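You operate a simulated robot arm through the tools that you are given. There is no shell and no other tool. Be economical: measure what you need, move in short steps, check, and stop when the job is done.

You run a simulated robot arm. Do the job below in one go: nothing can be reset, and whatever is moved stays where it is left.

Task
Steam the rice sheet till the window shows set.
Fine: slide the tray in, open the red stub lever, shut it at set, let the box cool under 60 C, draw the tray out.
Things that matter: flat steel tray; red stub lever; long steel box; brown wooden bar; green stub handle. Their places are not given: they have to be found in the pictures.

The check looks at the end state, three seconds after you hand in, the way a careful person would. Anything else that was tipped, shoved, dropped, spilled or broken makes it a failure. Flat cloth is picked up by pressing the open fingertips on it (5 to 10 N) and closing them slowly along it; thin cloth reads only 2 to 8 mm in the jaws.

Robot
A 6-joint arm with a two-finger parallel gripper, fixed in place. Base frame: the origin is at the foot of the arm, x ahead of it, y to its left, z up. Readings come in m, degrees, newtons and seconds.
With the tool pointing down near the work surface it reaches from about 0.26 to 0.68 m from the base axis. Its first joint turns from -66.0 to 66.0 degrees. Payload 2.9 kg.
The tool frame sits at the grasp point between the pads (the TCP): z along the fingers, y along the line on which they close. The tips reach 0.03 m beyond it. Largest opening 0.11 m; finger width 0.02, thickness 0.01; the body of the gripper, 0.048 by 0.112 m, starts 0.055 m behind the TCP.
Orientation is that of the tool frame in the base frame, as [roll, pitch, yaw] about the fixed x, y, z axes, in that order (R = Rz(yaw) Ry(pitch) Rx(roll)). With the fingers straight down and closing along the base's y, the tool's x points along the base's -x, its y along +y and its z along -z.

Tools
- The arm moves only by the tool jog_arm. Its arguments are lists of equal length, an entry for each row: "fingers": the closure, from 0 (fully open) to 1 (shut); "slide": the shift along the tool's x, y, z in m, a list of three; "delta_rot": the turn, a rotation vector about the tool's x, y, z in degrees, a list of three. In form: {"fingers": [fingers, ...], "slide": [[dx, dy, dz], ...], "delta_rot": [[rx, ry, rz], ...]}. A call has 1 to 8 rows; each row is the pose to reach, as a shift and turn from the pose commanded when the call began, along the tool's axes at that moment. Each row takes 0.2 s and may step no farther than 0.05 m and 8.6 degrees from the row before; otherwise, or with a gripper value out of range, the whole call is refused. A pose out of reach is approached as far as the arm can. The call stops where the force on the tool passes 40 N (or 10 N more than at its start, if that is more) or the arm is blocked; 0.2 s more then pass. The fingers move at their own pace (about 0.108 m/s each) and stop on an object; they squeeze with about 31 N. The grip force told is the motor's: it shows also when the fingers shut on nothing. Time passes only in rows, and 0.2 s behind the last, so rows that repeat a pose let the fingers close. The reply holds the time, the measured pose of the TCP, the force on the tool along the base axes, the opening and the grip force, in the units named above and with some noise.
- Cameras (640 x 400 px; columns grow to the right, rows downward): "scene" is fixed at [0.0795, 0.437, 1.3905]; the picture's right is [-0.71, -0.70, 0.00], its down [-0.44, 0.45, -0.78] and it looks along [0.55, -0.56, -0.63] (base axes); focal length 249 px, centre (320, 200). "wrist" rides on the gripper at [-0.036, 0, -0.057] in the tool frame; the picture's right is [0.00, -1.00, 0.00], its down [0.97, 0.00, -0.24] and it looks along [0.24, 0.00, 0.97] (tool axes); focal length 218 px, centre (320, 200).
- camera(camera): a new picture of that camera. The clock stands still meanwhile.
- locate(camera, pixels): for up to 12 pixels [column, row] of the newest picture of that camera ("zoom" is the newest enlarged one), the place [x, y, z] in the base frame of the surface seen there, good to about 0.003 m, but the place of the scene camera against the robot may be out by one fixed shift of up to 0.018 m in any direction. The clock stands still meanwhile.
- inspect(camera, box): a new picture of the part [left, top, right, bottom] of that camera's present view, enlarged. The clock stands still meanwhile.
- close_job(): hands the job in; it is judged then, once.

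Work in short steps. Measure before you move; look again where a grasp or a placing could have gone wrong, and mend it. You have 80 turns and 54 pictures in all, those below and enlarged ones among them. Open the gripper and draw the arm clear of the work before you hand the job in, unless the task says otherwise; then end with one line.

The tools are called by a JSON object that holds its "op" and its "data". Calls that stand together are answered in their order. jog_arm: Moves the arm, as the interface text tells. Its arguments: {"type":"object","properties":{"fingers":{"type":"array","items":{"type":"number"}},"slide":{"type":"array","items":{"type":"array","items":{"type":"number"}}},"delta_rot":{"type":"array","items":{"type":"array","items":{"type":"number"}}}},"required":["fingers","slide","delta_rot"]} The other tools are called the same way: camera (camera) takes a picture; locate (camera, pixels) gives the place of the surface under pixels of a picture; inspect (camera, box) takes an enlarged picture of a part of a camera's view; close_job () hands the job in.

At the start:

```text
time_s: 0.0
tcp_pos: [0.4503, 0.0855, 1.2107]
orientation: [180.0, 0.1, 179.9]
contact_force: [0.0, -0.4, -0.1]
finger_gap: 0.1102
grasp_force: 0.1
```

scene: 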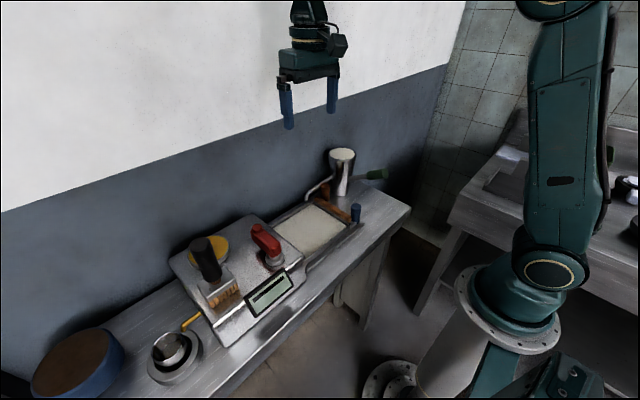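
wrist: 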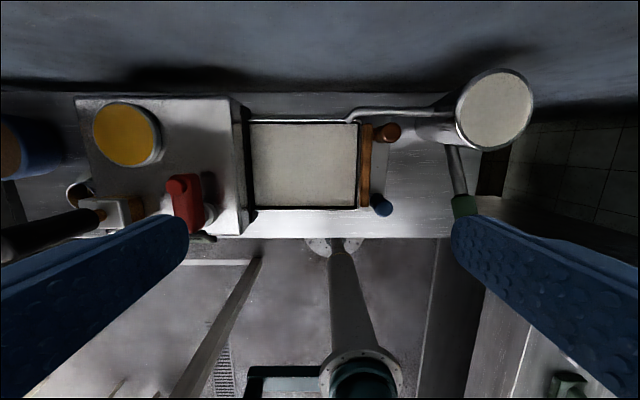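

The pictures show the steel box with a red lever near (265,240), the tray with the rice sheet near (310,228), and a wooden bar near (335,210). I'll enlarge both views for detail.

{"op": "inspect", "data": {"camera": "scene", "box": [160, 140, 420, 340]}}

{"op": "inspect", "data": {"camera": "wrist", "box": [60, 60, 540, 260]}}

```text
2.00 times, centred on (290, 240) of scene
```

zoom: 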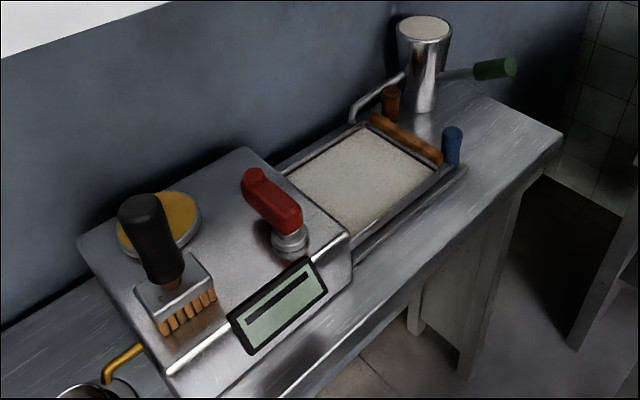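

```text
1.33 times, centred on (300, 160) of wrist
```

zoom: 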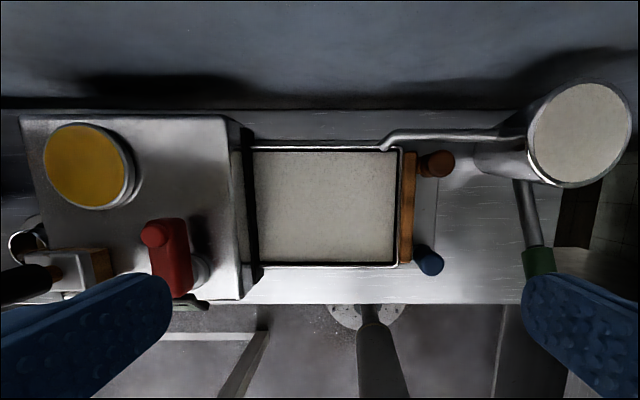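

I need positions for the tray, bar, posts, lever, box mouth, jug and green handle. I'll locate them in the zoom of the wrist view.

{"op": "locate", "data": {"camera": "zoom", "pixels": [[407, 160], [407, 205], [407, 258], [435, 162], [430, 262], [325, 205], [250, 205], [215, 205], [155, 235], [178, 285], [200, 280], [420, 138]]}}

{"op": "locate", "data": {"camera": "wrist", "pixels": [[365, 120], [365, 160], [365, 205], [388, 132], [381, 206], [465, 207], [455, 160], [495, 110], [410, 200], [250, 235], [125, 135], [242, 215]]}}

{"op": "locate", "data": {"camera": "scene", "pixels": [[335, 210], [356, 210], [325, 189], [256, 229], [270, 245], [272, 262], [310, 228], [268, 295], [285, 220]]}}

```text
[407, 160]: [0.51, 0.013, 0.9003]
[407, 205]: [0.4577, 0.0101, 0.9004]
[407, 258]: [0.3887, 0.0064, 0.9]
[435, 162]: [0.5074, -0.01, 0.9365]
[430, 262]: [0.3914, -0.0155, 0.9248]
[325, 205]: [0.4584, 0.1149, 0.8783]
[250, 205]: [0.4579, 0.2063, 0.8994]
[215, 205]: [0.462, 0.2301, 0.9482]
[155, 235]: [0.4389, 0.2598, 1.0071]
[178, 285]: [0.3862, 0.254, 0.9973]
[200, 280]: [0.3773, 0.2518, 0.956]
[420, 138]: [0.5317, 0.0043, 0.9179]
```

```text
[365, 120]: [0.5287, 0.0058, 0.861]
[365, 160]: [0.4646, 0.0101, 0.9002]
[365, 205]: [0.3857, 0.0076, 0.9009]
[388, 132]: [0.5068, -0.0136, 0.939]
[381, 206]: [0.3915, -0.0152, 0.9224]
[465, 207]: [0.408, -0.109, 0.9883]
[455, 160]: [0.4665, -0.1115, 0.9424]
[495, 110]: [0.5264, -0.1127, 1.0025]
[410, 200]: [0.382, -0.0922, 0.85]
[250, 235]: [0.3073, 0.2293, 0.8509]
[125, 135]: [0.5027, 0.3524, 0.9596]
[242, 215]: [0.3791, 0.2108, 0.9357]
```

```text
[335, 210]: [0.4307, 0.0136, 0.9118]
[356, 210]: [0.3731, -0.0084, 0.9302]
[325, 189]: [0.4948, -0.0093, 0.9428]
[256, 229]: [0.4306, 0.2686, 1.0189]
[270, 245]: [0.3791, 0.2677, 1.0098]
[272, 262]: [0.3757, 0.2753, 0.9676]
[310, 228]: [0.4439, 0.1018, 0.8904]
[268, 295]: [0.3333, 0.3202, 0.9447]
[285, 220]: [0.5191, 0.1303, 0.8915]
```

The jug, its bent pipe and the posts near the bar are unclear: the pipe ends near (0.53,0.00,0.92). I'll move over the bar area and lower for a closer look, staying high above everything.

{"op": "jog_arm", "data": {"fingers": [0, 0, 0, 0], "slide": [[0.01, -0.04, 0.02], [0.03, -0.07, 0.05], [0.05, -0.09, 0.08], [0.05, -0.09, 0.09]], "delta_rot": [[0, 0, 0], [0, 0, 0], [0, 0, 0], [0, 0, 0]]}}

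{"op": "camera", "data": {"camera": "wrist"}}

{"op": "inspect", "data": {"camera": "scene", "box": [280, 140, 410, 240]}}

```text
time_s: 1.0
tcp_pos: [0.401, -0.0043, 1.1223]
orientation: [179.9, 0.0, -180.0]
contact_force: [0.4, -0.7, 0.1]
finger_gap: 0.1102
grasp_force: 0.0
```

```text
49 pictures are left
```

wrist: 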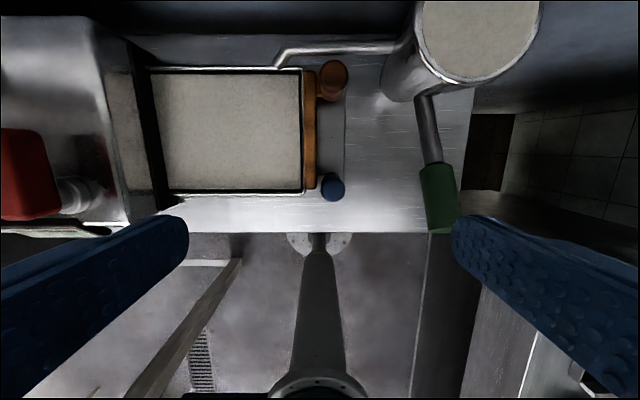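

```text
4.00 times, centred on (345, 190) of scene
```

zoom: 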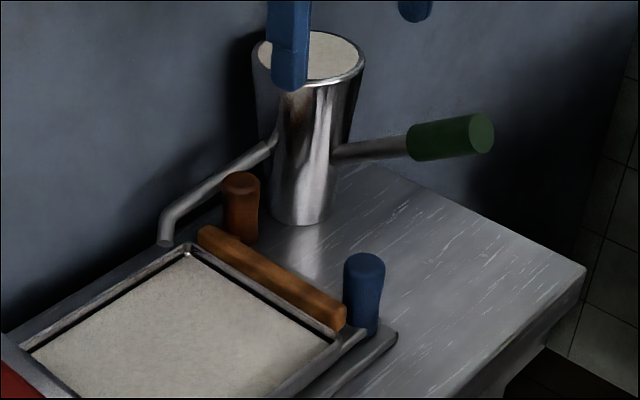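

The jug and its green handle are a separate pot with a pour pipe, and the wooden bar is on the tray's outer end between two posts. I'll measure the bar, posts and box mouth here, then look into the details.

{"op": "locate", "data": {"camera": "wrist", "pixels": [[310, 75], [309, 130], [309, 184], [301, 130], [316, 130], [322, 130], [332, 186], [330, 75], [160, 130], [148, 130], [130, 130], [100, 130]]}}

{"op": "inspect", "data": {"camera": "wrist", "box": [80, 20, 360, 240]}}

{"op": "locate", "data": {"camera": "wrist", "pixels": [[230, 72], [230, 66], [230, 190], [230, 200], [230, 225], [344, 130], [400, 130], [290, 55], [276, 60], [150, 200], [110, 200], [345, 210]]}}

```text
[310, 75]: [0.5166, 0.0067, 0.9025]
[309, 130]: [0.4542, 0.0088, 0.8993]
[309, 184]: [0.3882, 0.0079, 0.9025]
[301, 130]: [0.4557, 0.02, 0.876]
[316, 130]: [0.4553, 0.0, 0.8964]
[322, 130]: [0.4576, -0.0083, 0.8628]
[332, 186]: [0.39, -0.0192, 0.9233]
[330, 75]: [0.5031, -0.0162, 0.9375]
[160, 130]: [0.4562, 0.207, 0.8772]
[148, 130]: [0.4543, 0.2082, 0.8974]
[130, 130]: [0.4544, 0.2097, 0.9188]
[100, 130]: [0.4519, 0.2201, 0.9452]
```

```text
1.82 times, centred on (220, 130) of wrist
```

zoom: 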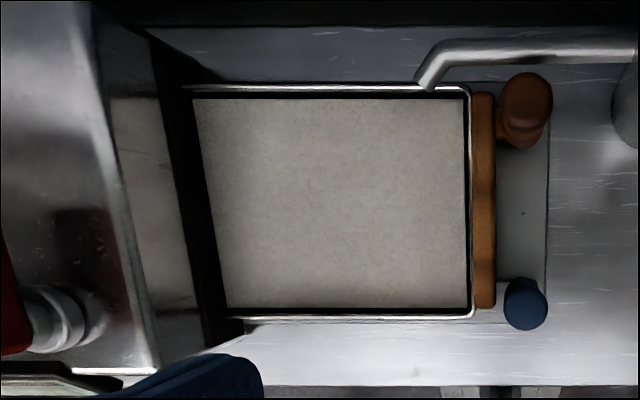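

```text
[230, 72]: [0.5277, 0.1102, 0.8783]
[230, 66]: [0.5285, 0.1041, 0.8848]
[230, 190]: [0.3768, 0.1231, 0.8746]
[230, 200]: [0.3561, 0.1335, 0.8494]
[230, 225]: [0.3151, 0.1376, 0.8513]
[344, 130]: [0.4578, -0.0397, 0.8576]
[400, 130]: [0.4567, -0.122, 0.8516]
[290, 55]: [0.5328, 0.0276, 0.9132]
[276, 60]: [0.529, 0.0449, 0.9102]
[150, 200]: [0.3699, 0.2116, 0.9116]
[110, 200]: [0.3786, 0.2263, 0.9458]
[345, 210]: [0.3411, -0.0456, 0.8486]
```

The bar spans x 0.385–0.52, y 0–0.017, with its top at z≈0.90. The lever pivots near (0.377,0.252). I'll enlarge the lever and window to learn how the lever turns and what the window shows.

{"op": "inspect", "data": {"camera": "scene", "box": [230, 215, 310, 325]}}

{"op": "inspect", "data": {"camera": "scene", "box": [130, 215, 330, 345]}}

```text
3.64 times, centred on (270, 270) of scene
```

zoom: 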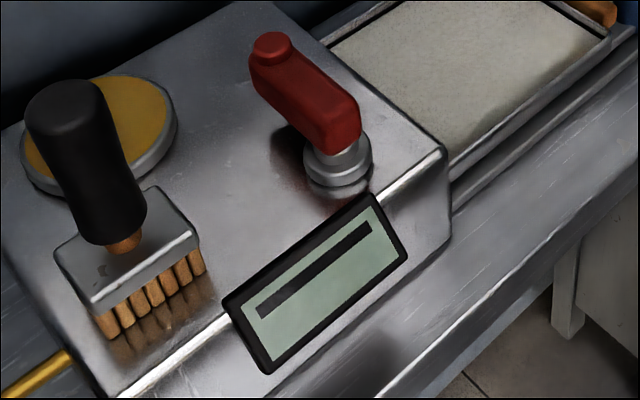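

```text
3.08 times, centred on (230, 280) of scene
```

zoom: 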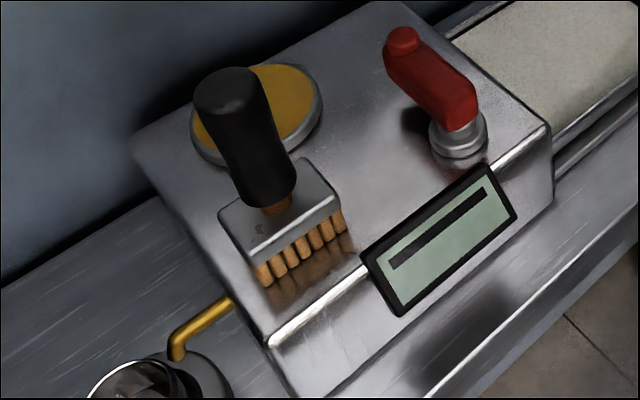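

The window shows a dash (idle), and the lever turns on a vertical post; a brush stands nearby on the box and must not be touched. I'll move above the wooden bar, tilted 12° so the gripper body stays clear of the box and lever later.

{"op": "jog_arm", "data": {"fingers": [0, 0, 0, 0, 0], "slide": [[-0.02, 0.0, 0.03], [-0.04, 0.004, 0.06], [-0.055, 0.007, 0.09], [-0.055, 0.007, 0.122], [-0.055, 0.007, 0.122]], "delta_rot": [[-4, 0, 0], [-8, 0, 0], [-12, 0, 0], [-12, 0, 0], [-12, 0, 0]]}}

{"op": "camera", "data": {"camera": "wrist"}}

```text
time_s: 2.2
tcp_pos: [0.4559, 0.001, 0.9978]
orientation: [168.0, 0.0, -180.0]
contact_force: [-0.5, -0.2, 0.6]
finger_gap: 0.1099
grasp_force: 0.0
```

```text
44 pictures are left
```

wrist: 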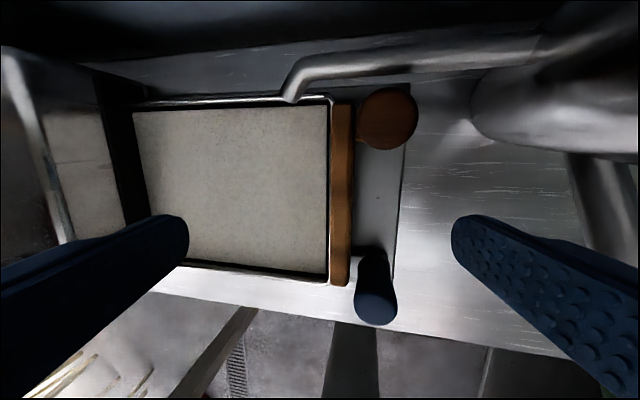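

Tilt is as intended, and the bar shows at column ~341 between the posts. I'll locate the bar's faces and the rim with the now-closer wrist view.

{"op": "locate", "data": {"camera": "wrist", "pixels": [[333, 190], [341, 190], [350, 190], [355, 190], [330, 190], [324, 190], [341, 110], [339, 280], [330, 100], [385, 110], [375, 305], [292, 95]]}}

```text
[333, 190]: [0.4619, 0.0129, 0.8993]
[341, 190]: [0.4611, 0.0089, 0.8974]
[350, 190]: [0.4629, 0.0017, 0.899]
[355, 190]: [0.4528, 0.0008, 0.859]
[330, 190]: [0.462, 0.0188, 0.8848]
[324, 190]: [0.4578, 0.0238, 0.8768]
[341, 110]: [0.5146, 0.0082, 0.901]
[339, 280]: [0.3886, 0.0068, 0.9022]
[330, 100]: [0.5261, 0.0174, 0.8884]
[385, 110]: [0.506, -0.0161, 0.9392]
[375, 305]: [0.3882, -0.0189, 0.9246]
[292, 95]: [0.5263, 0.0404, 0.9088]
```

Bar faces are at y 0.001–0.015, top 0.90, rim at 0.885. I lower with fingertips to about z 0.888, straddling the bar, without closing yet.

{"op": "jog_arm", "data": {"fingers": [0, 0, 0, 0], "slide": [[0, -0.008, 0.039], [0, -0.013, 0.065], [0, -0.016, 0.0785], [0, -0.016, 0.0785]], "delta_rot": [[0, 0, 0], [0, 0, 0], [0, 0, 0], [0, 0, 0]]}}

{"op": "camera", "data": {"camera": "wrist"}}

{"op": "inspect", "data": {"camera": "scene", "box": [270, 130, 410, 240]}}

```text
time_s: 3.2
tcp_pos: [0.4558, 0.0028, 0.9179]
orientation: [168.0, 0.0, -180.0]
contact_force: [-0.4, 0.8, -0.7]
finger_gap: 0.1102
grasp_force: 0.1
```

```text
43 pictures are left
```

wrist: 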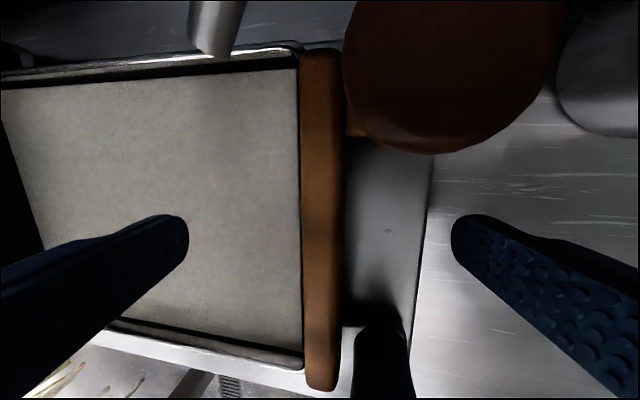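

```text
3.64 times, centred on (340, 185) of scene
```

zoom: 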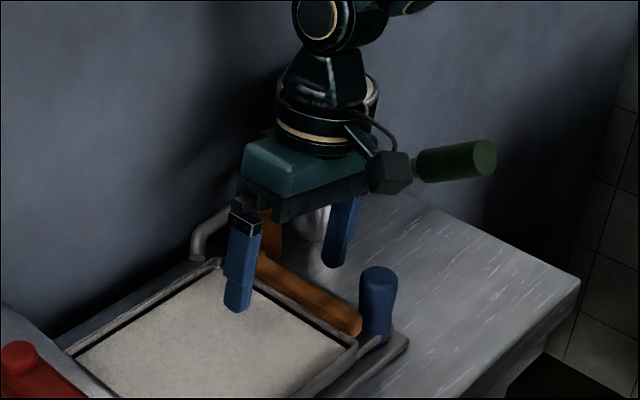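

The fingers straddle the bar with the posts clear on both sides. I close on the bar.

{"op": "jog_arm", "data": {"fingers": [0.5, 0.8, 1, 1, 1], "slide": [[0, 0, 0], [0, 0, 0], [0, 0, 0], [0, 0, 0], [0, 0, 0]], "delta_rot": [[0, 0, 0], [0, 0, 0], [0, 0, 0], [0, 0, 0], [0, 0, 0]]}}

{"op": "camera", "data": {"camera": "wrist"}}

```text
time_s: 4.4
tcp_pos: [0.4552, 0.004, 0.9199]
orientation: [168.0, 0.0, 180.0]
contact_force: [0.3, 1.2, -1.2]
finger_gap: 0.0176
grasp_force: 44.9
```

```text
41 pictures are left
```

wrist: 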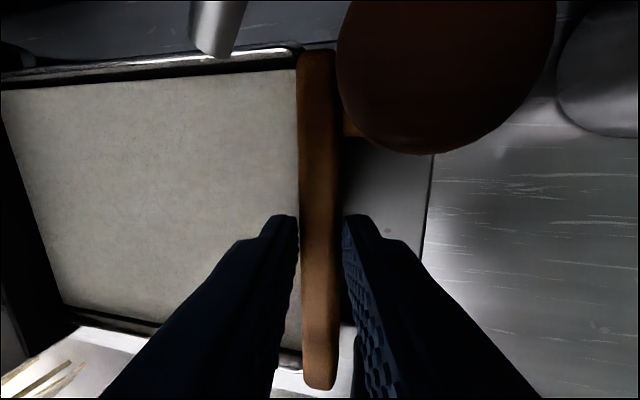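

The bar is held (gap 17.6 mm, 45 N). I push 40 mm along +y first and check force and surroundings.

{"op": "jog_arm", "data": {"fingers": [1, 1, 1, 1], "slide": [[0, 0.00978, 0.00208], [0, 0.01956, 0.00416], [0, 0.02934, 0.00624], [0, 0.03912, 0.00832]], "delta_rot": [[0, 0, 0], [0, 0, 0], [0, 0, 0], [0, 0, 0]]}}

{"op": "inspect", "data": {"camera": "scene", "box": [200, 130, 410, 300]}}

```text
time_s: 5.4
tcp_pos: [0.4548, 0.0438, 0.9174]
orientation: [168.2, -0.1, 180.0]
contact_force: [10.7, -2.5, -33.3]
finger_gap: 0.0173
grasp_force: 44.6
```

```text
2.35 times, centred on (305, 215) of scene
```

zoom: 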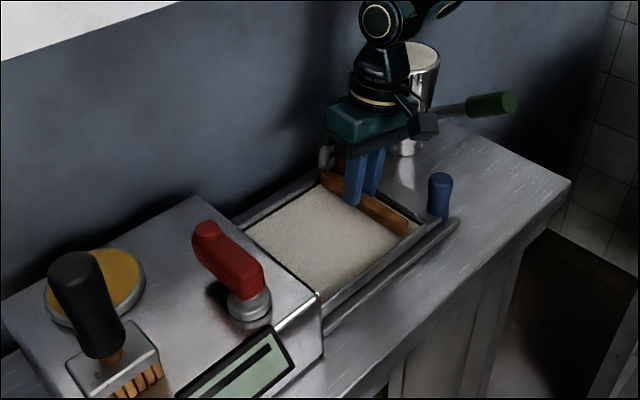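

The force jumped (x 10.7, z −33 N), so something touches, perhaps the spout. I look with the wrist camera before going on.

{"op": "camera", "data": {"camera": "wrist"}}

{"op": "inspect", "data": {"camera": "scene", "box": [295, 160, 375, 220]}}

```text
39 pictures are left
```

wrist: 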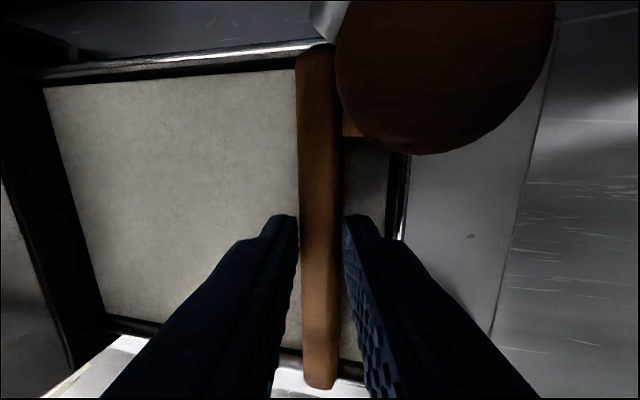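

```text
6.67 times, centred on (335, 190) of scene
```

zoom: 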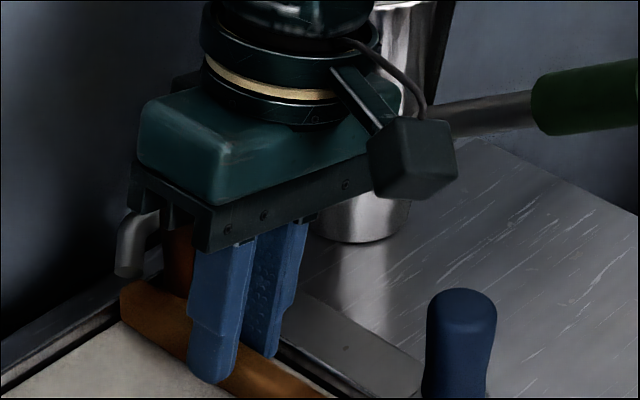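

The picture suggests the bar moved but the tray rim may have stayed behind at column ~400. I'll measure that before doing anything.

{"op": "locate", "data": {"camera": "wrist", "pixels": [[403, 195], [395, 200], [375, 170], [370, 155], [430, 250], [350, 345], [200, 150], [285, 150], [322, 150], [330, 50], [322, 15], [352, 128]]}}

{"op": "locate", "data": {"camera": "scene", "pixels": [[357, 210], [333, 214], [316, 196], [311, 192], [310, 228], [341, 211]]}}

```text
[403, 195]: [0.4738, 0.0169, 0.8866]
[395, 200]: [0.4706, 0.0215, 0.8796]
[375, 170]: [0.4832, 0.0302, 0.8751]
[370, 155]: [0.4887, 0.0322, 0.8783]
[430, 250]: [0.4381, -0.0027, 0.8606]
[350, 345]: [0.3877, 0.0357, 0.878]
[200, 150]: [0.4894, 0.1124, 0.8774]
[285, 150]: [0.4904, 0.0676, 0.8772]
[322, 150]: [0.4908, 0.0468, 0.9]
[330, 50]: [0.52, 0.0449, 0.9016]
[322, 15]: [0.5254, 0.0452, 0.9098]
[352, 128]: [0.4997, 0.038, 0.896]
```

```text
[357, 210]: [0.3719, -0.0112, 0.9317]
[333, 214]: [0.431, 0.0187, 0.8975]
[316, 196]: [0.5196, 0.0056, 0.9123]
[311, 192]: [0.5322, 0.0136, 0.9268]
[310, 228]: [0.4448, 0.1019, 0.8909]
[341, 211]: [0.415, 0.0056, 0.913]
```

The tray has not moved: its rim is still at y≈0.017, so the bar is a loose scraper (with the brown knob) that lies against the tray, and it has now come under the spout. I'll retrace the same path back to return it to where it lay.

{"op": "jog_arm", "data": {"fingers": [1, 1, 1, 1, 1], "slide": [[0, -0.00978, -0.00208], [0, -0.01956, -0.00416], [0, -0.02934, -0.00624], [0, -0.03912, -0.00832], [0, -0.03912, -0.00832]], "delta_rot": [[0, 0, 0], [0, 0, 0], [0, 0, 0], [0, 0, 0], [0, 0, 0]]}}

{"op": "inspect", "data": {"camera": "scene", "box": [290, 140, 400, 240]}}

{"op": "camera", "data": {"camera": "wrist"}}

```text
time_s: 6.6
tcp_pos: [0.4565, 0.0043, 0.9184]
orientation: [168.0, -0.1, 180.0]
contact_force: [11.9, -0.5, -31.0]
finger_gap: 0.0171
grasp_force: 44.6
```

```text
4.00 times, centred on (345, 190) of scene
```

zoom: 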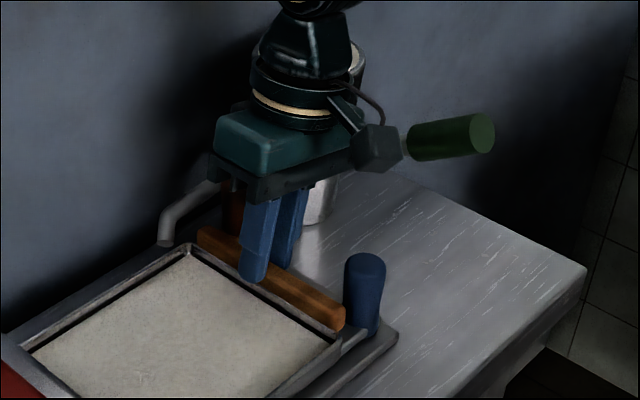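

```text
36 pictures are left
```

wrist: 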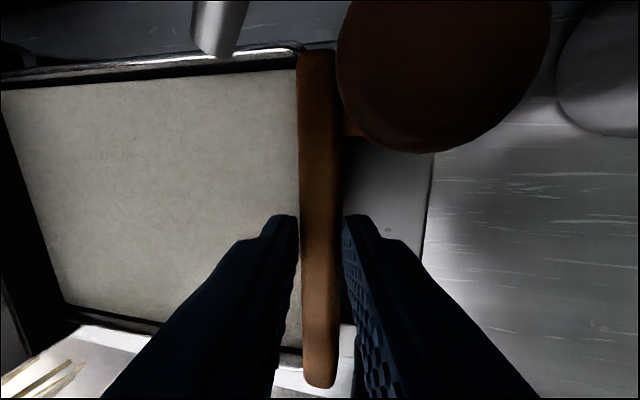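

The bar is back in its place (image matches the first grasp, knob and spout as before). I release slowly and lift clear to confirm it stays.

{"op": "jog_arm", "data": {"fingers": [0.85, 0.6, 0.3, 0, 0], "slide": [[0, 0, 0], [0, 0, 0], [0, 0, 0], [0, 0, 0], [0, 0, 0]], "delta_rot": [[0, 0, 0], [0, 0, 0], [0, 0, 0], [0, 0, 0], [0, 0, 0]]}}

{"op": "jog_arm", "data": {"fingers": [0, 0, 0, 0], "slide": [[0, 0.0083, -0.039], [0, 0.0166, -0.078], [0, 0.0208, -0.098], [0, 0.0208, -0.098]], "delta_rot": [[0, 0, 0], [4, 0, 0], [8, 0, 0], [12, 0, 0]]}}

{"op": "camera", "data": {"camera": "wrist"}}

```text
time_s: 7.8
tcp_pos: [0.4557, 0.0047, 0.9188]
orientation: [168.0, 0.0, 179.9]
contact_force: [-0.8, -0.2, 0.2]
finger_gap: 0.1103
grasp_force: 0.1
```

```text
time_s: 8.8
tcp_pos: [0.456, 0.0035, 1.02]
orientation: [180.0, 0.0, -180.0]
contact_force: [-0.7, 0.5, -0.1]
finger_gap: 0.11
grasp_force: 0.1
```

```text
35 pictures are left
```

wrist: 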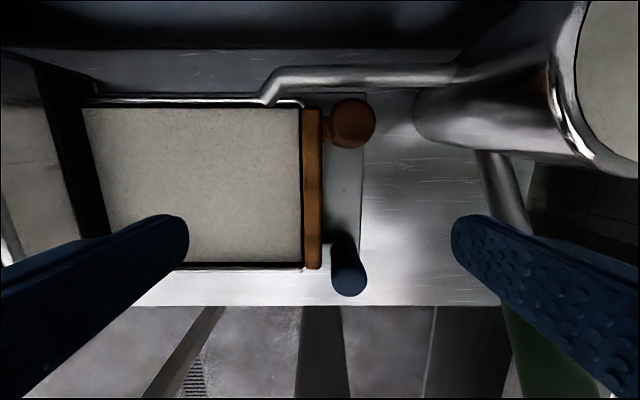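

The bar stayed where it was, with its brown knob attached. The blue post at (347,265) looks like the tray's own handle; I'll zoom there and locate it.

{"op": "inspect", "data": {"camera": "wrist", "box": [270, 80, 400, 310]}}

{"op": "locate", "data": {"camera": "wrist", "pixels": [[312, 120], [312, 260], [312, 190], [350, 110], [350, 285], [343, 240], [328, 265], [328, 250], [328, 130], [345, 150], [303, 190], [267, 98]]}}

```text
1.74 times, centred on (335, 195) of wrist
```

zoom: 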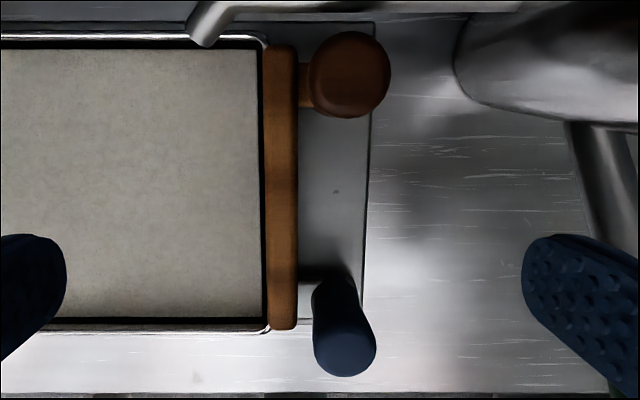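

```text
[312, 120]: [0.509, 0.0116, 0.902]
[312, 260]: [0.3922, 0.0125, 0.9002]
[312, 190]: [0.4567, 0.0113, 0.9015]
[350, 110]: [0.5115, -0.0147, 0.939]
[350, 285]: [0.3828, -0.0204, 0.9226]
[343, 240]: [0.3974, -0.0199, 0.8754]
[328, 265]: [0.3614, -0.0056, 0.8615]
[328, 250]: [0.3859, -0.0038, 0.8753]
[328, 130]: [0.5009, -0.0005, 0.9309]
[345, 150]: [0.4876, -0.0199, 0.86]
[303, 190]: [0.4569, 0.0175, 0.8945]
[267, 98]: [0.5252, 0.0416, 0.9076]
```

The blue post stands on a tab of the tray (tab at z 0.875), so it is the tray's handle, while the bar is a scraper. I'll rise, turn the gripper a quarter so the fingers close along x, and centre over the blue post.

{"op": "jog_arm", "data": {"fingers": [0, 0, 0, 0, 0, 0, 0, 0], "slide": [[0.0, 0, -0.03], [0.0, -0.0, -0.05], [0.02, -0.01, -0.05], [0.04, -0.0215, -0.05], [0.06, -0.0215, -0.05], [0.069, -0.0215, -0.05], [0.069, -0.0215, -0.05], [0.069, -0.0215, -0.05]], "delta_rot": [[0, 0, -8.5], [0, 0, -17], [0, 0, -25.5], [0, 0, -34], [0, 0, -42.5], [0, 0, -51], [0, 0, -59.5], [0, 0, -68]]}}

{"op": "jog_arm", "data": {"fingers": [0, 0.2, 0.4, 0.4], "slide": [[0, 0, 0], [0, 0, 0], [0, 0, 0], [0, 0, 0]], "delta_rot": [[0, 0, -8], [0, 0, -16], [0, 0, -22], [0, 0, -22]]}}

{"op": "camera", "data": {"camera": "wrist"}}

```text
time_s: 10.6
tcp_pos: [0.3859, -0.0176, 1.0689]
orientation: [-180.0, 0.0, -111.7]
contact_force: [-0.3, 0.2, 0.1]
finger_gap: 0.1101
grasp_force: 0.1
```

```text
time_s: 11.6
tcp_pos: [0.3867, -0.018, 1.0693]
orientation: [-180.0, 0.0, -90.0]
contact_force: [-0.4, 0.1, -0.4]
finger_gap: 0.066
grasp_force: 0.1
```

```text
33 pictures are left
```

wrist: 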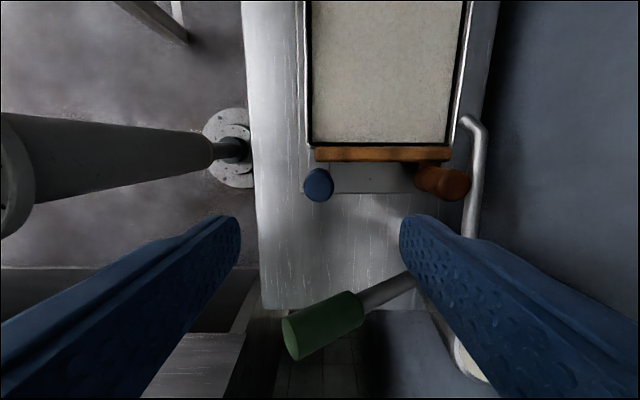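

Now the blue post shows at (318,185), between the fingers. I locate the post, the bar end and the green handle.

{"op": "locate", "data": {"camera": "wrist", "pixels": [[318, 178], [308, 183], [328, 185], [319, 195], [318, 155], [318, 150], [445, 155], [455, 185], [300, 335], [345, 310], [362, 320], [370, 180]]}}

{"op": "inspect", "data": {"camera": "wrist", "box": [280, 100, 500, 240]}}

```text
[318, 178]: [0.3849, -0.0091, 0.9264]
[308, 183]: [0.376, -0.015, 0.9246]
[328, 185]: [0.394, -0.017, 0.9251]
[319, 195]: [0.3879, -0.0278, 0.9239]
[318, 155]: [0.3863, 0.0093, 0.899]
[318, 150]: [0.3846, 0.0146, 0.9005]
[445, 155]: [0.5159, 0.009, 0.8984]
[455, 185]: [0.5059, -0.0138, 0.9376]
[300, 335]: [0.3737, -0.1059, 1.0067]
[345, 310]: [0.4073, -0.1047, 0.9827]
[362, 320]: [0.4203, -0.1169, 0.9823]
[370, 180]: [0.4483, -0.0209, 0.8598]
```

```text
2.86 times, centred on (390, 170) of wrist
```

zoom: 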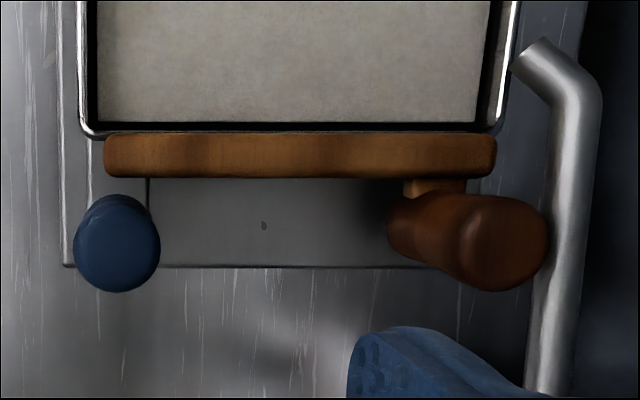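

Post centre is about (0.385,−0.018), top 0.925. I lower around it, fingertips ending near z 0.882, stopping short first to check with the scene view.

{"op": "jog_arm", "data": {"fingers": [0.4, 0.4, 0.4, 0.4, 0.4], "slide": [[0, 0.001, 0.045], [0, 0.001, 0.085], [0, 0.001, 0.115], [0, 0.001, 0.13], [0, 0.001, 0.13]], "delta_rot": [[0, 0, 0], [0, 0, 0], [0, 0, 0], [0, 0, 0], [0, 0, 0]]}}

{"op": "inspect", "data": {"camera": "scene", "box": [280, 120, 430, 250]}}

```text
time_s: 12.8
tcp_pos: [0.3835, -0.0175, 0.9395]
orientation: [179.9, 0.0, -90.0]
contact_force: [-0.9, 0.3, -0.2]
finger_gap: 0.0661
grasp_force: 0.1
```

```text
3.08 times, centred on (355, 185) of scene
```

zoom: 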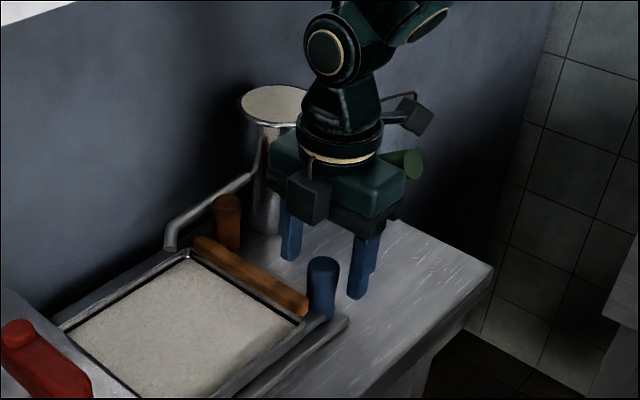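

The fingers straddle the blue post and nothing else is touched. I lower the last 27 mm and close on it.

{"op": "jog_arm", "data": {"fingers": [0.4, 0.4, 0.7, 1, 1, 1], "slide": [[0, 0, 0.015], [0, 0, 0.027], [0, 0, 0.027], [0, 0, 0.027], [0, 0, 0.027], [0, 0, 0.027]], "delta_rot": [[0, 0, 0], [0, 0, 0], [0, 0, 0], [0, 0, 0], [0, 0, 0], [0, 0, 0]]}}

```text
time_s: 14.2
tcp_pos: [0.384, -0.0163, 0.912]
orientation: [179.9, 0.0, -90.0]
contact_force: [-4.4, 0.4, -3.3]
finger_gap: 0.0283
grasp_force: 45.6
```

The post is held (gap 28 mm). I push 30 mm toward the box and look.

{"op": "jog_arm", "data": {"fingers": [1, 1, 1, 1], "slide": [[-0.008, 0, 0], [-0.016, 0, 0], [-0.024, 0, 0], [-0.03, 0, 0]], "delta_rot": [[0, 0, 0], [0, 0, 0], [0, 0, 0], [0, 0, 0]]}}

{"op": "inspect", "data": {"camera": "scene", "box": [220, 130, 400, 270]}}

```text
time_s: 15.2
tcp_pos: [0.3855, 0.0127, 0.912]
orientation: [-180.0, -0.1, -90.1]
contact_force: [-5.3, -5.6, -11.5]
finger_gap: 0.0282
grasp_force: 45.7
```

```text
2.86 times, centred on (310, 200) of scene
```

zoom: 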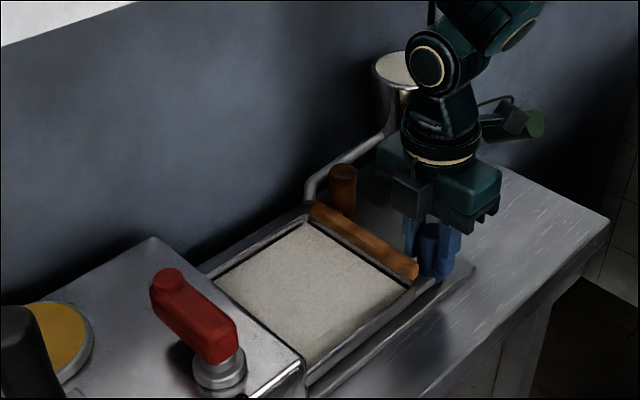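

The tray and the bar moved in together, with low force. I continue in steps, watching the brown knob pass the spout.

{"op": "jog_arm", "data": {"fingers": [1, 1, 1, 1, 1], "slide": [[-0.01, 0, 0], [-0.02, 0, 0], [-0.03, 0, 0], [-0.04, 0, 0], [-0.05, 0, 0]], "delta_rot": [[0, 0, 0], [0, 0, 0], [0, 0, 0], [0, 0, 0], [0, 0, 0]]}}

{"op": "inspect", "data": {"camera": "scene", "box": [220, 130, 400, 270]}}

```text
time_s: 16.4
tcp_pos: [0.3861, 0.0634, 0.9124]
orientation: [179.8, 0.0, -90.0]
contact_force: [-4.9, -4.0, -28.1]
finger_gap: 0.0288
grasp_force: 44.6
```

```text
2.86 times, centred on (310, 200) of scene
```

zoom: 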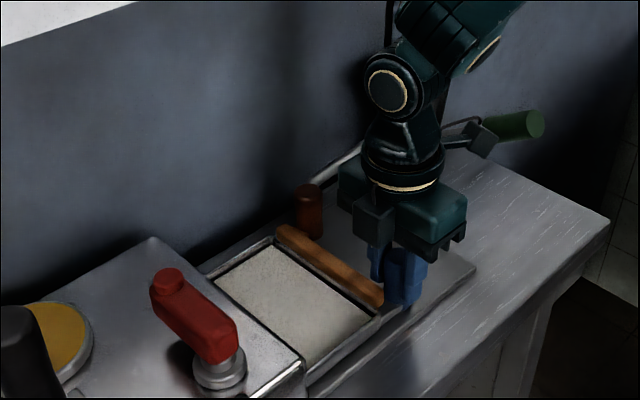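

The knob passed the spout. Downward load is 28 N, so I lower the command by 2 mm while pushing another 50 mm.

{"op": "jog_arm", "data": {"fingers": [1, 1, 1, 1, 1, 1], "slide": [[0, 0, 0.002], [-0.01, 0, 0.002], [-0.02, 0, 0.002], [-0.03, 0, 0.002], [-0.04, 0, 0.002], [-0.05, 0, 0.002]], "delta_rot": [[0, 0, 0], [0, 0, 0], [0, 0, 0], [0, 0, 0], [0, 0, 0], [0, 0, 0]]}}

{"op": "inspect", "data": {"camera": "scene", "box": [200, 150, 380, 290]}}

```text
time_s: 17.8
tcp_pos: [0.3847, 0.1133, 0.9126]
orientation: [-179.8, 0.1, -89.9]
contact_force: [-8.3, -5.9, 34.1]
finger_gap: 0.0284
grasp_force: 44.9
```

```text
2.86 times, centred on (290, 220) of scene
```

zoom: 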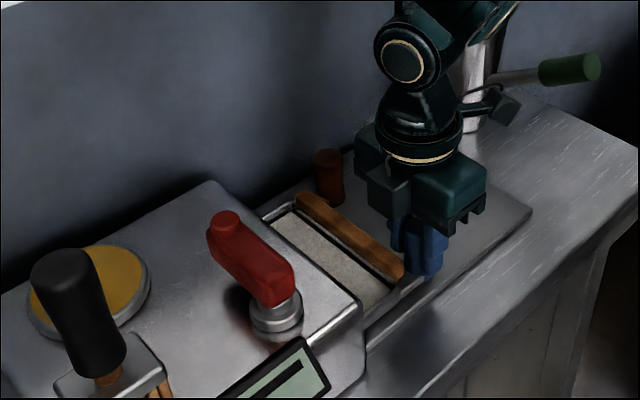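

Load is now +34 N upward, so I raise 1 mm and push another 35 mm, keeping an eye on the lever gap.

{"op": "jog_arm", "data": {"fingers": [1, 1, 1, 1, 1], "slide": [[0, 0, -0.001], [-0.01, 0, -0.001], [-0.02, 0, -0.001], [-0.03, 0, -0.001], [-0.035, 0, -0.001]], "delta_rot": [[0, 0, 0], [0, 0, 0], [0, 0, 0], [0, 0, 0], [0, 0, 0]]}}

{"op": "inspect", "data": {"camera": "scene", "box": [200, 150, 380, 290]}}

```text
time_s: 19.0
tcp_pos: [0.3843, 0.1478, 0.9127]
orientation: [-180.0, -0.1, -90.1]
contact_force: [1.1, -4.4, 14.0]
finger_gap: 0.0281
grasp_force: 45.2
```

```text
2.86 times, centred on (290, 220) of scene
```

zoom: 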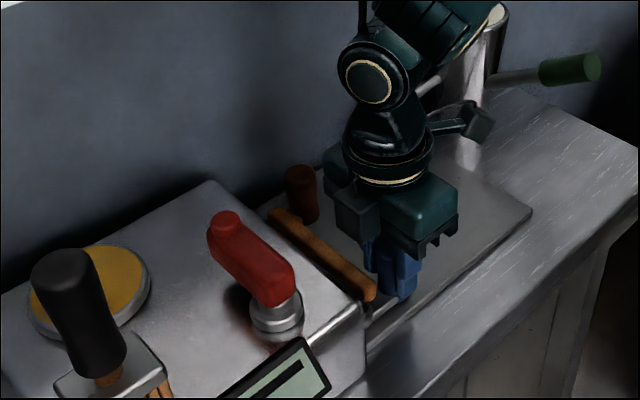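

Bar is now close to the box face (about y 0.18). I push on in small steps until it meets the stop.

{"op": "jog_arm", "data": {"fingers": [1, 1, 1, 1, 1, 1, 1], "slide": [[-0.005, 0, -0.0005], [-0.01, 0, -0.0005], [-0.015, 0, -0.0005], [-0.02, 0, -0.0005], [-0.025, 0, -0.0005], [-0.03, 0, -0.0005], [-0.035, 0, -0.0005]], "delta_rot": [[0, 0, 0], [0, 0, 0], [0, 0, 0], [0, 0, 0], [0, 0, 0], [0, 0, 0], [0, 0, 0]]}}

{"op": "inspect", "data": {"camera": "scene", "box": [200, 170, 380, 310]}}

```text
time_s: 20.6
tcp_pos: [0.3851, 0.1829, 0.9119]
orientation: [179.9, 0.1, -90.0]
contact_force: [-8.3, -4.9, 6.3]
finger_gap: 0.0281
grasp_force: 45.2
```

```text
2.86 times, centred on (290, 240) of scene
```

zoom: 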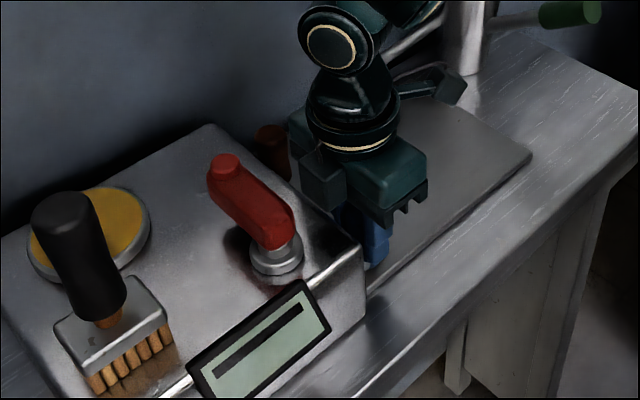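

No stop yet after ~0.20 m of travel. I look with the wrist camera to see how much of the tray is still outside.

{"op": "camera", "data": {"camera": "wrist"}}

{"op": "inspect", "data": {"camera": "scene", "box": [265, 210, 325, 260]}}

```text
25 pictures are left
```

wrist: 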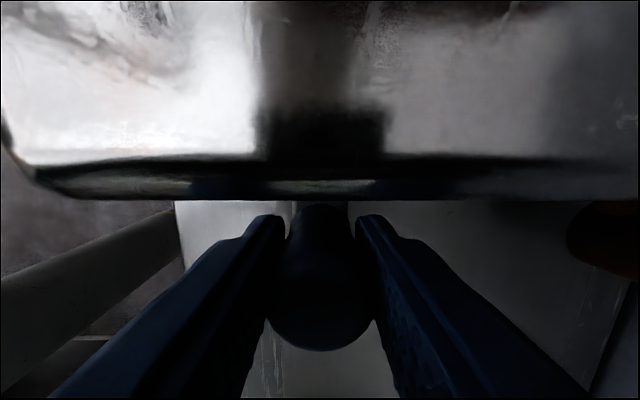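

```text
8.00 times, centred on (295, 235) of scene
```

zoom: 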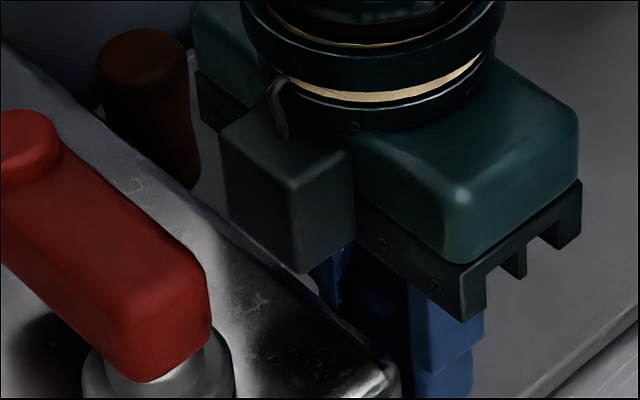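

The camera housing still has a small gap to the lever. I push in 2 mm steps for 8 mm, watching for the stop.

{"op": "jog_arm", "data": {"fingers": [1, 1, 1, 1, 1], "slide": [[-0.002, 0, 0], [-0.004, 0, 0], [-0.006, 0, 0], [-0.008, 0, 0], [-0.008, 0, 0]], "delta_rot": [[0, 0, 0], [0, 0, 0], [0, 0, 0], [0, 0, 0], [0, 0, 0]]}}

```text
time_s: 21.5
tcp_pos: [0.384, 0.1851, 0.9104]
orientation: [179.8, -0.6, -90.5]
contact_force: [-4.9, -7.6, 5.2]
finger_gap: 0.0283
grasp_force: 45.4
stopped in row 4: the force on the tool passed its limit (the readings are from after the stop); the commanded pose is now the measured one
```

It stopped at y≈0.186, i.e. 0.20 m of travel: the tray is home. I release, lift straight up, and back away from the lever.

{"op": "jog_arm", "data": {"fingers": [0.8, 0.5, 0.4, 0.4], "slide": [[0, 0, 0], [0, 0, 0], [0, 0, 0], [0, 0, 0]], "delta_rot": [[0, 0, 0], [0, 0, 0], [0, 0, 0], [0, 0, 0]]}}

{"op": "jog_arm", "data": {"fingers": [0.4, 0.4, 0.4, 0.4, 0.4, 0.4], "slide": [[0, 0, -0.02], [0, 0, -0.05], [0.02, 0, -0.09], [0.04, 0, -0.13], [0.05, 0, -0.15], [0.05, 0, -0.15]], "delta_rot": [[0, 0, 0], [0, 0, 0], [0, 0, 0], [0, 0, 0], [0, 0, 0], [0, 0, 0]]}}

{"op": "camera", "data": {"camera": "wrist"}}

{"op": "inspect", "data": {"camera": "scene", "box": [170, 170, 370, 320]}}

```text
time_s: 22.5
tcp_pos: [0.3853, 0.1842, 0.9117]
orientation: [179.7, -0.5, -90.5]
contact_force: [0.2, 0.4, -0.5]
finger_gap: 0.066
grasp_force: 0.0
```

```text
time_s: 23.9
tcp_pos: [0.3849, 0.1359, 1.0608]
orientation: [179.8, -0.5, -90.5]
contact_force: [-0.6, -0.3, -0.6]
finger_gap: 0.0658
grasp_force: 0.1
```

```text
23 pictures are left
```

wrist: 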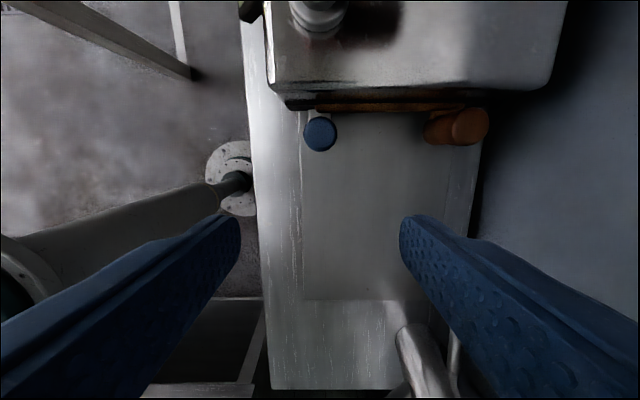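

```text
2.67 times, centred on (270, 245) of scene
```

zoom: 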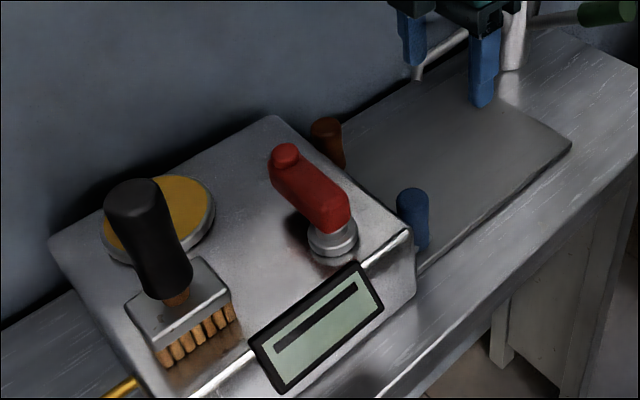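

The tray sits in the box with bar and knobs outside, and the window still shows a dash. Next I close the fingers and go above the lever to measure it.

{"op": "jog_arm", "data": {"fingers": [0.6, 0.8, 1, 1, 1, 1], "slide": [[0, 0, -0.04], [0, 0, -0.08], [-0.03, -0.01, -0.1], [-0.07, -0.02, -0.1], [-0.11, -0.02, -0.1], [-0.11, -0.02, -0.1]], "delta_rot": [[0, 0, 0], [0, 0, 0], [0, 0, 0], [0, 0, 0], [0, 0, 0], [0, 0, 0]]}}

{"op": "camera", "data": {"camera": "wrist"}}

```text
time_s: 25.3
tcp_pos: [0.4045, 0.2476, 1.1616]
orientation: [179.8, -0.5, -90.5]
contact_force: [-0.2, -0.3, 0.1]
finger_gap: 0.0002
grasp_force: 31.1
```

```text
21 pictures are left
```

wrist: 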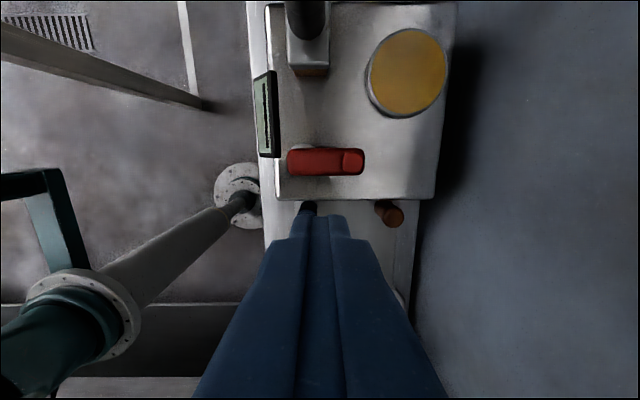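

The lever runs from its pivot at (292,160) to the knob at (353,160), and the brush lies beyond at (307,50). I locate these.

{"op": "locate", "data": {"camera": "wrist", "pixels": [[290, 162], [305, 160], [353, 160], [362, 160], [325, 150], [325, 174], [353, 150], [353, 173], [307, 30], [307, 70], [405, 112], [330, 190]]}}

{"op": "inspect", "data": {"camera": "wrist", "box": [240, 0, 460, 240]}}

```text
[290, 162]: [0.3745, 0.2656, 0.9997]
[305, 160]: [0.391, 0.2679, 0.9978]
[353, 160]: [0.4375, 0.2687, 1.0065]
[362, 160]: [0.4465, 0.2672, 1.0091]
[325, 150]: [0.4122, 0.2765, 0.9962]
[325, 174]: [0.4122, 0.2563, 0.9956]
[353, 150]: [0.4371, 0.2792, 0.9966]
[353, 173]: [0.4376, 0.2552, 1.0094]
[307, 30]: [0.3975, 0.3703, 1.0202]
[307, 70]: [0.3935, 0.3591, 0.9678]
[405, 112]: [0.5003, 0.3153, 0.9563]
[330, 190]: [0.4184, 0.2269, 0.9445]
```

```text
1.67 times, centred on (350, 120) of wrist
```

zoom: 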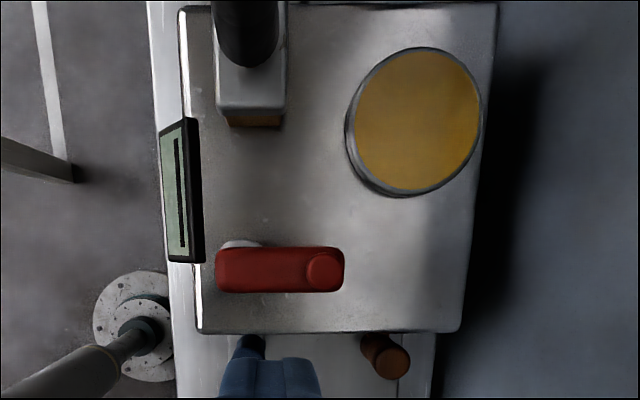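

The pivot is near (0.380,0.266) and the knob end near (0.438,0.266,1.008), box top 0.945. I check the brush handle height so the gripper body clears it.

{"op": "locate", "data": {"camera": "scene", "pixels": [[222, 242], [226, 255], [236, 275], [207, 245], [235, 284], [277, 228]]}}

{"op": "locate", "data": {"camera": "wrist", "pixels": [[305, 3], [295, 15], [318, 15], [305, 35], [308, 60], [295, 60], [326, 60]]}}

```text
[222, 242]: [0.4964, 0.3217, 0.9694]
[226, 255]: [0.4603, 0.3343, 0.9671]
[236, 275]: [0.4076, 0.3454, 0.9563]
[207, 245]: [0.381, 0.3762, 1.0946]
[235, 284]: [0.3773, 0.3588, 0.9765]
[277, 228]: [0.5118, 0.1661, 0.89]
```

```text
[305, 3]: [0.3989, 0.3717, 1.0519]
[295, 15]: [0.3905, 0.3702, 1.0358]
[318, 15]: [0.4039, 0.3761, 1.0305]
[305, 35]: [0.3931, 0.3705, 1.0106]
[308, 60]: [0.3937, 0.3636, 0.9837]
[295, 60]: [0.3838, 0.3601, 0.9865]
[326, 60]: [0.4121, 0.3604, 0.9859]
```

The brush handle front is at y≈0.368 with top ~1.09, so I keep the TCP below y 0.30. I lower the closed fingers on the −y side of the lever's knob end.

{"op": "jog_arm", "data": {"fingers": [1, 1, 1, 1, 1], "slide": [[0.0146, -0.0315, 0.03], [0.0146, -0.0315, 0.07], [0.0146, -0.0315, 0.11], [0.0146, -0.0315, 0.148], [0.0146, -0.0315, 0.148]], "delta_rot": [[0, 0, 0], [0, 0, 0], [0, 0, 0], [0, 0, 0], [0, 0, 0]]}}

{"op": "jog_arm", "data": {"fingers": [1, 1, 1, 1, 1], "slide": [[-0.008, 0, 0], [-0.014, 0, 0], [-0.02, 0, 0], [-0.026, 0, 0], [-0.032, 0, 0]], "delta_rot": [[0, 0, 0], [0, 0, 0], [0, 0, 0], [0, 0, 0], [0, 0, 0]]}}

```text
time_s: 26.5
tcp_pos: [0.4368, 0.2294, 1.0129]
orientation: [179.7, -0.5, -90.5]
contact_force: [0.1, 0.2, 0.9]
finger_gap: 0.0
grasp_force: 30.7
```

```text
time_s: 27.7
tcp_pos: [0.4368, 0.2625, 1.013]
orientation: [179.8, -0.5, -90.5]
contact_force: [3.0, -1.6, 1.8]
finger_gap: 0.0002
grasp_force: 31.1
```

The lever yields toward +y with light force. I check the lever and window.

{"op": "inspect", "data": {"camera": "scene", "box": [170, 200, 330, 330]}}

```text
3.08 times, centred on (250, 265) of scene
```

zoom: 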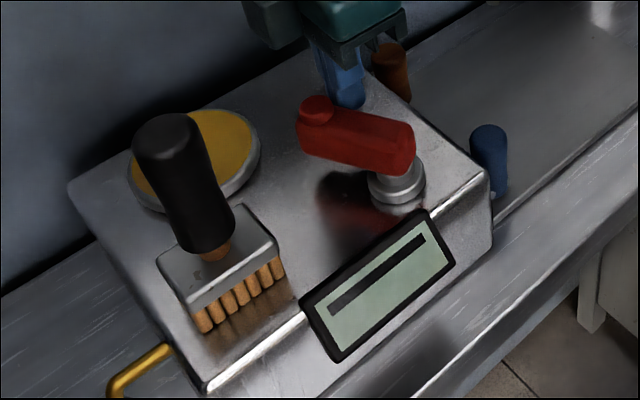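

The lever turned about 20° and the brush stays clear. I follow its arc around the pivot, keeping the TCP at y ≤ 0.296.

{"op": "jog_arm", "data": {"fingers": [1, 1, 1, 1, 1, 1, 1], "slide": [[-0.0095, 0.003, 0], [-0.0175, 0.008, 0], [-0.0255, 0.013, 0], [-0.0315, 0.021, 0], [-0.0335, 0.029, 0], [-0.0335, 0.036, 0], [-0.0335, 0.04, 0]], "delta_rot": [[0, 0, 0], [0, 0, 0], [0, 0, 0], [0, 0, 0], [0, 0, 0], [0, 0, 0], [0, 0, 0]]}}

{"op": "inspect", "data": {"camera": "scene", "box": [170, 200, 330, 330]}}

```text
time_s: 29.2
tcp_pos: [0.408, 0.2956, 1.013]
orientation: [-179.1, 0.0, -91.0]
contact_force: [10.9, 1.1, -5.2]
finger_gap: 0.0
grasp_force: 30.4
stopped in row 7: the force on the tool passed its limit (the readings are from after the stop); the commanded pose is now the measured one
```

```text
3.08 times, centred on (250, 265) of scene
```

zoom: 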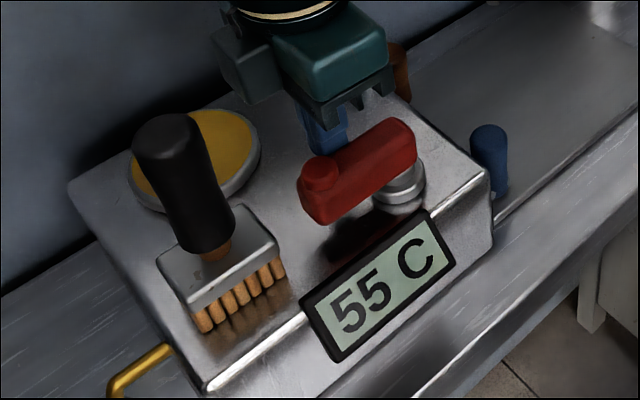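

The lever is open at its stop and the window reads 55 C. While it heats, I lift over to the lever's −x side so I'm ready to shut it.

{"op": "jog_arm", "data": {"fingers": [1, 1, 1, 1, 1, 1, 1, 1], "slide": [[0, -0.012, 0], [0, -0.012, -0.035], [0, -0.012, -0.065], [-0.003, 0.025, -0.065], [-0.003, 0.056, -0.065], [-0.003, 0.056, -0.03], [-0.003, 0.056, 0.0], [-0.003, 0.056, 0.0]], "delta_rot": [[0, 0, 0], [0, 0, 0], [0, 0, 0], [0, 0, 0], [0, 0, 0], [0, 0, 0], [0, 0, 0], [0, 0, 0]]}}

{"op": "inspect", "data": {"camera": "scene", "box": [170, 200, 330, 330]}}

```text
time_s: 31.0
tcp_pos: [0.3468, 0.3018, 1.0102]
orientation: [-179.2, 0.0, -91.0]
contact_force: [0.0, 0.3, 0.9]
finger_gap: 0.0
grasp_force: 31.0
```

```text
3.08 times, centred on (250, 265) of scene
```

zoom: 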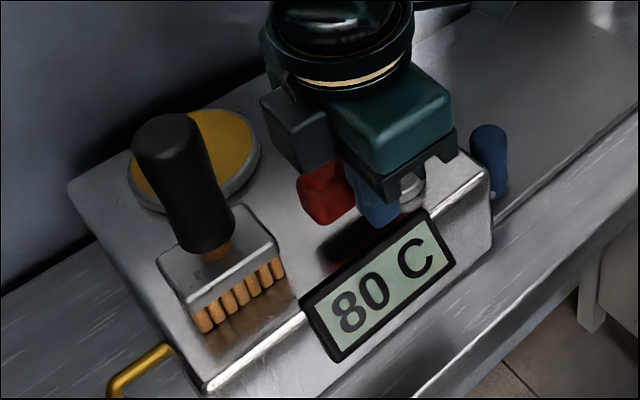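

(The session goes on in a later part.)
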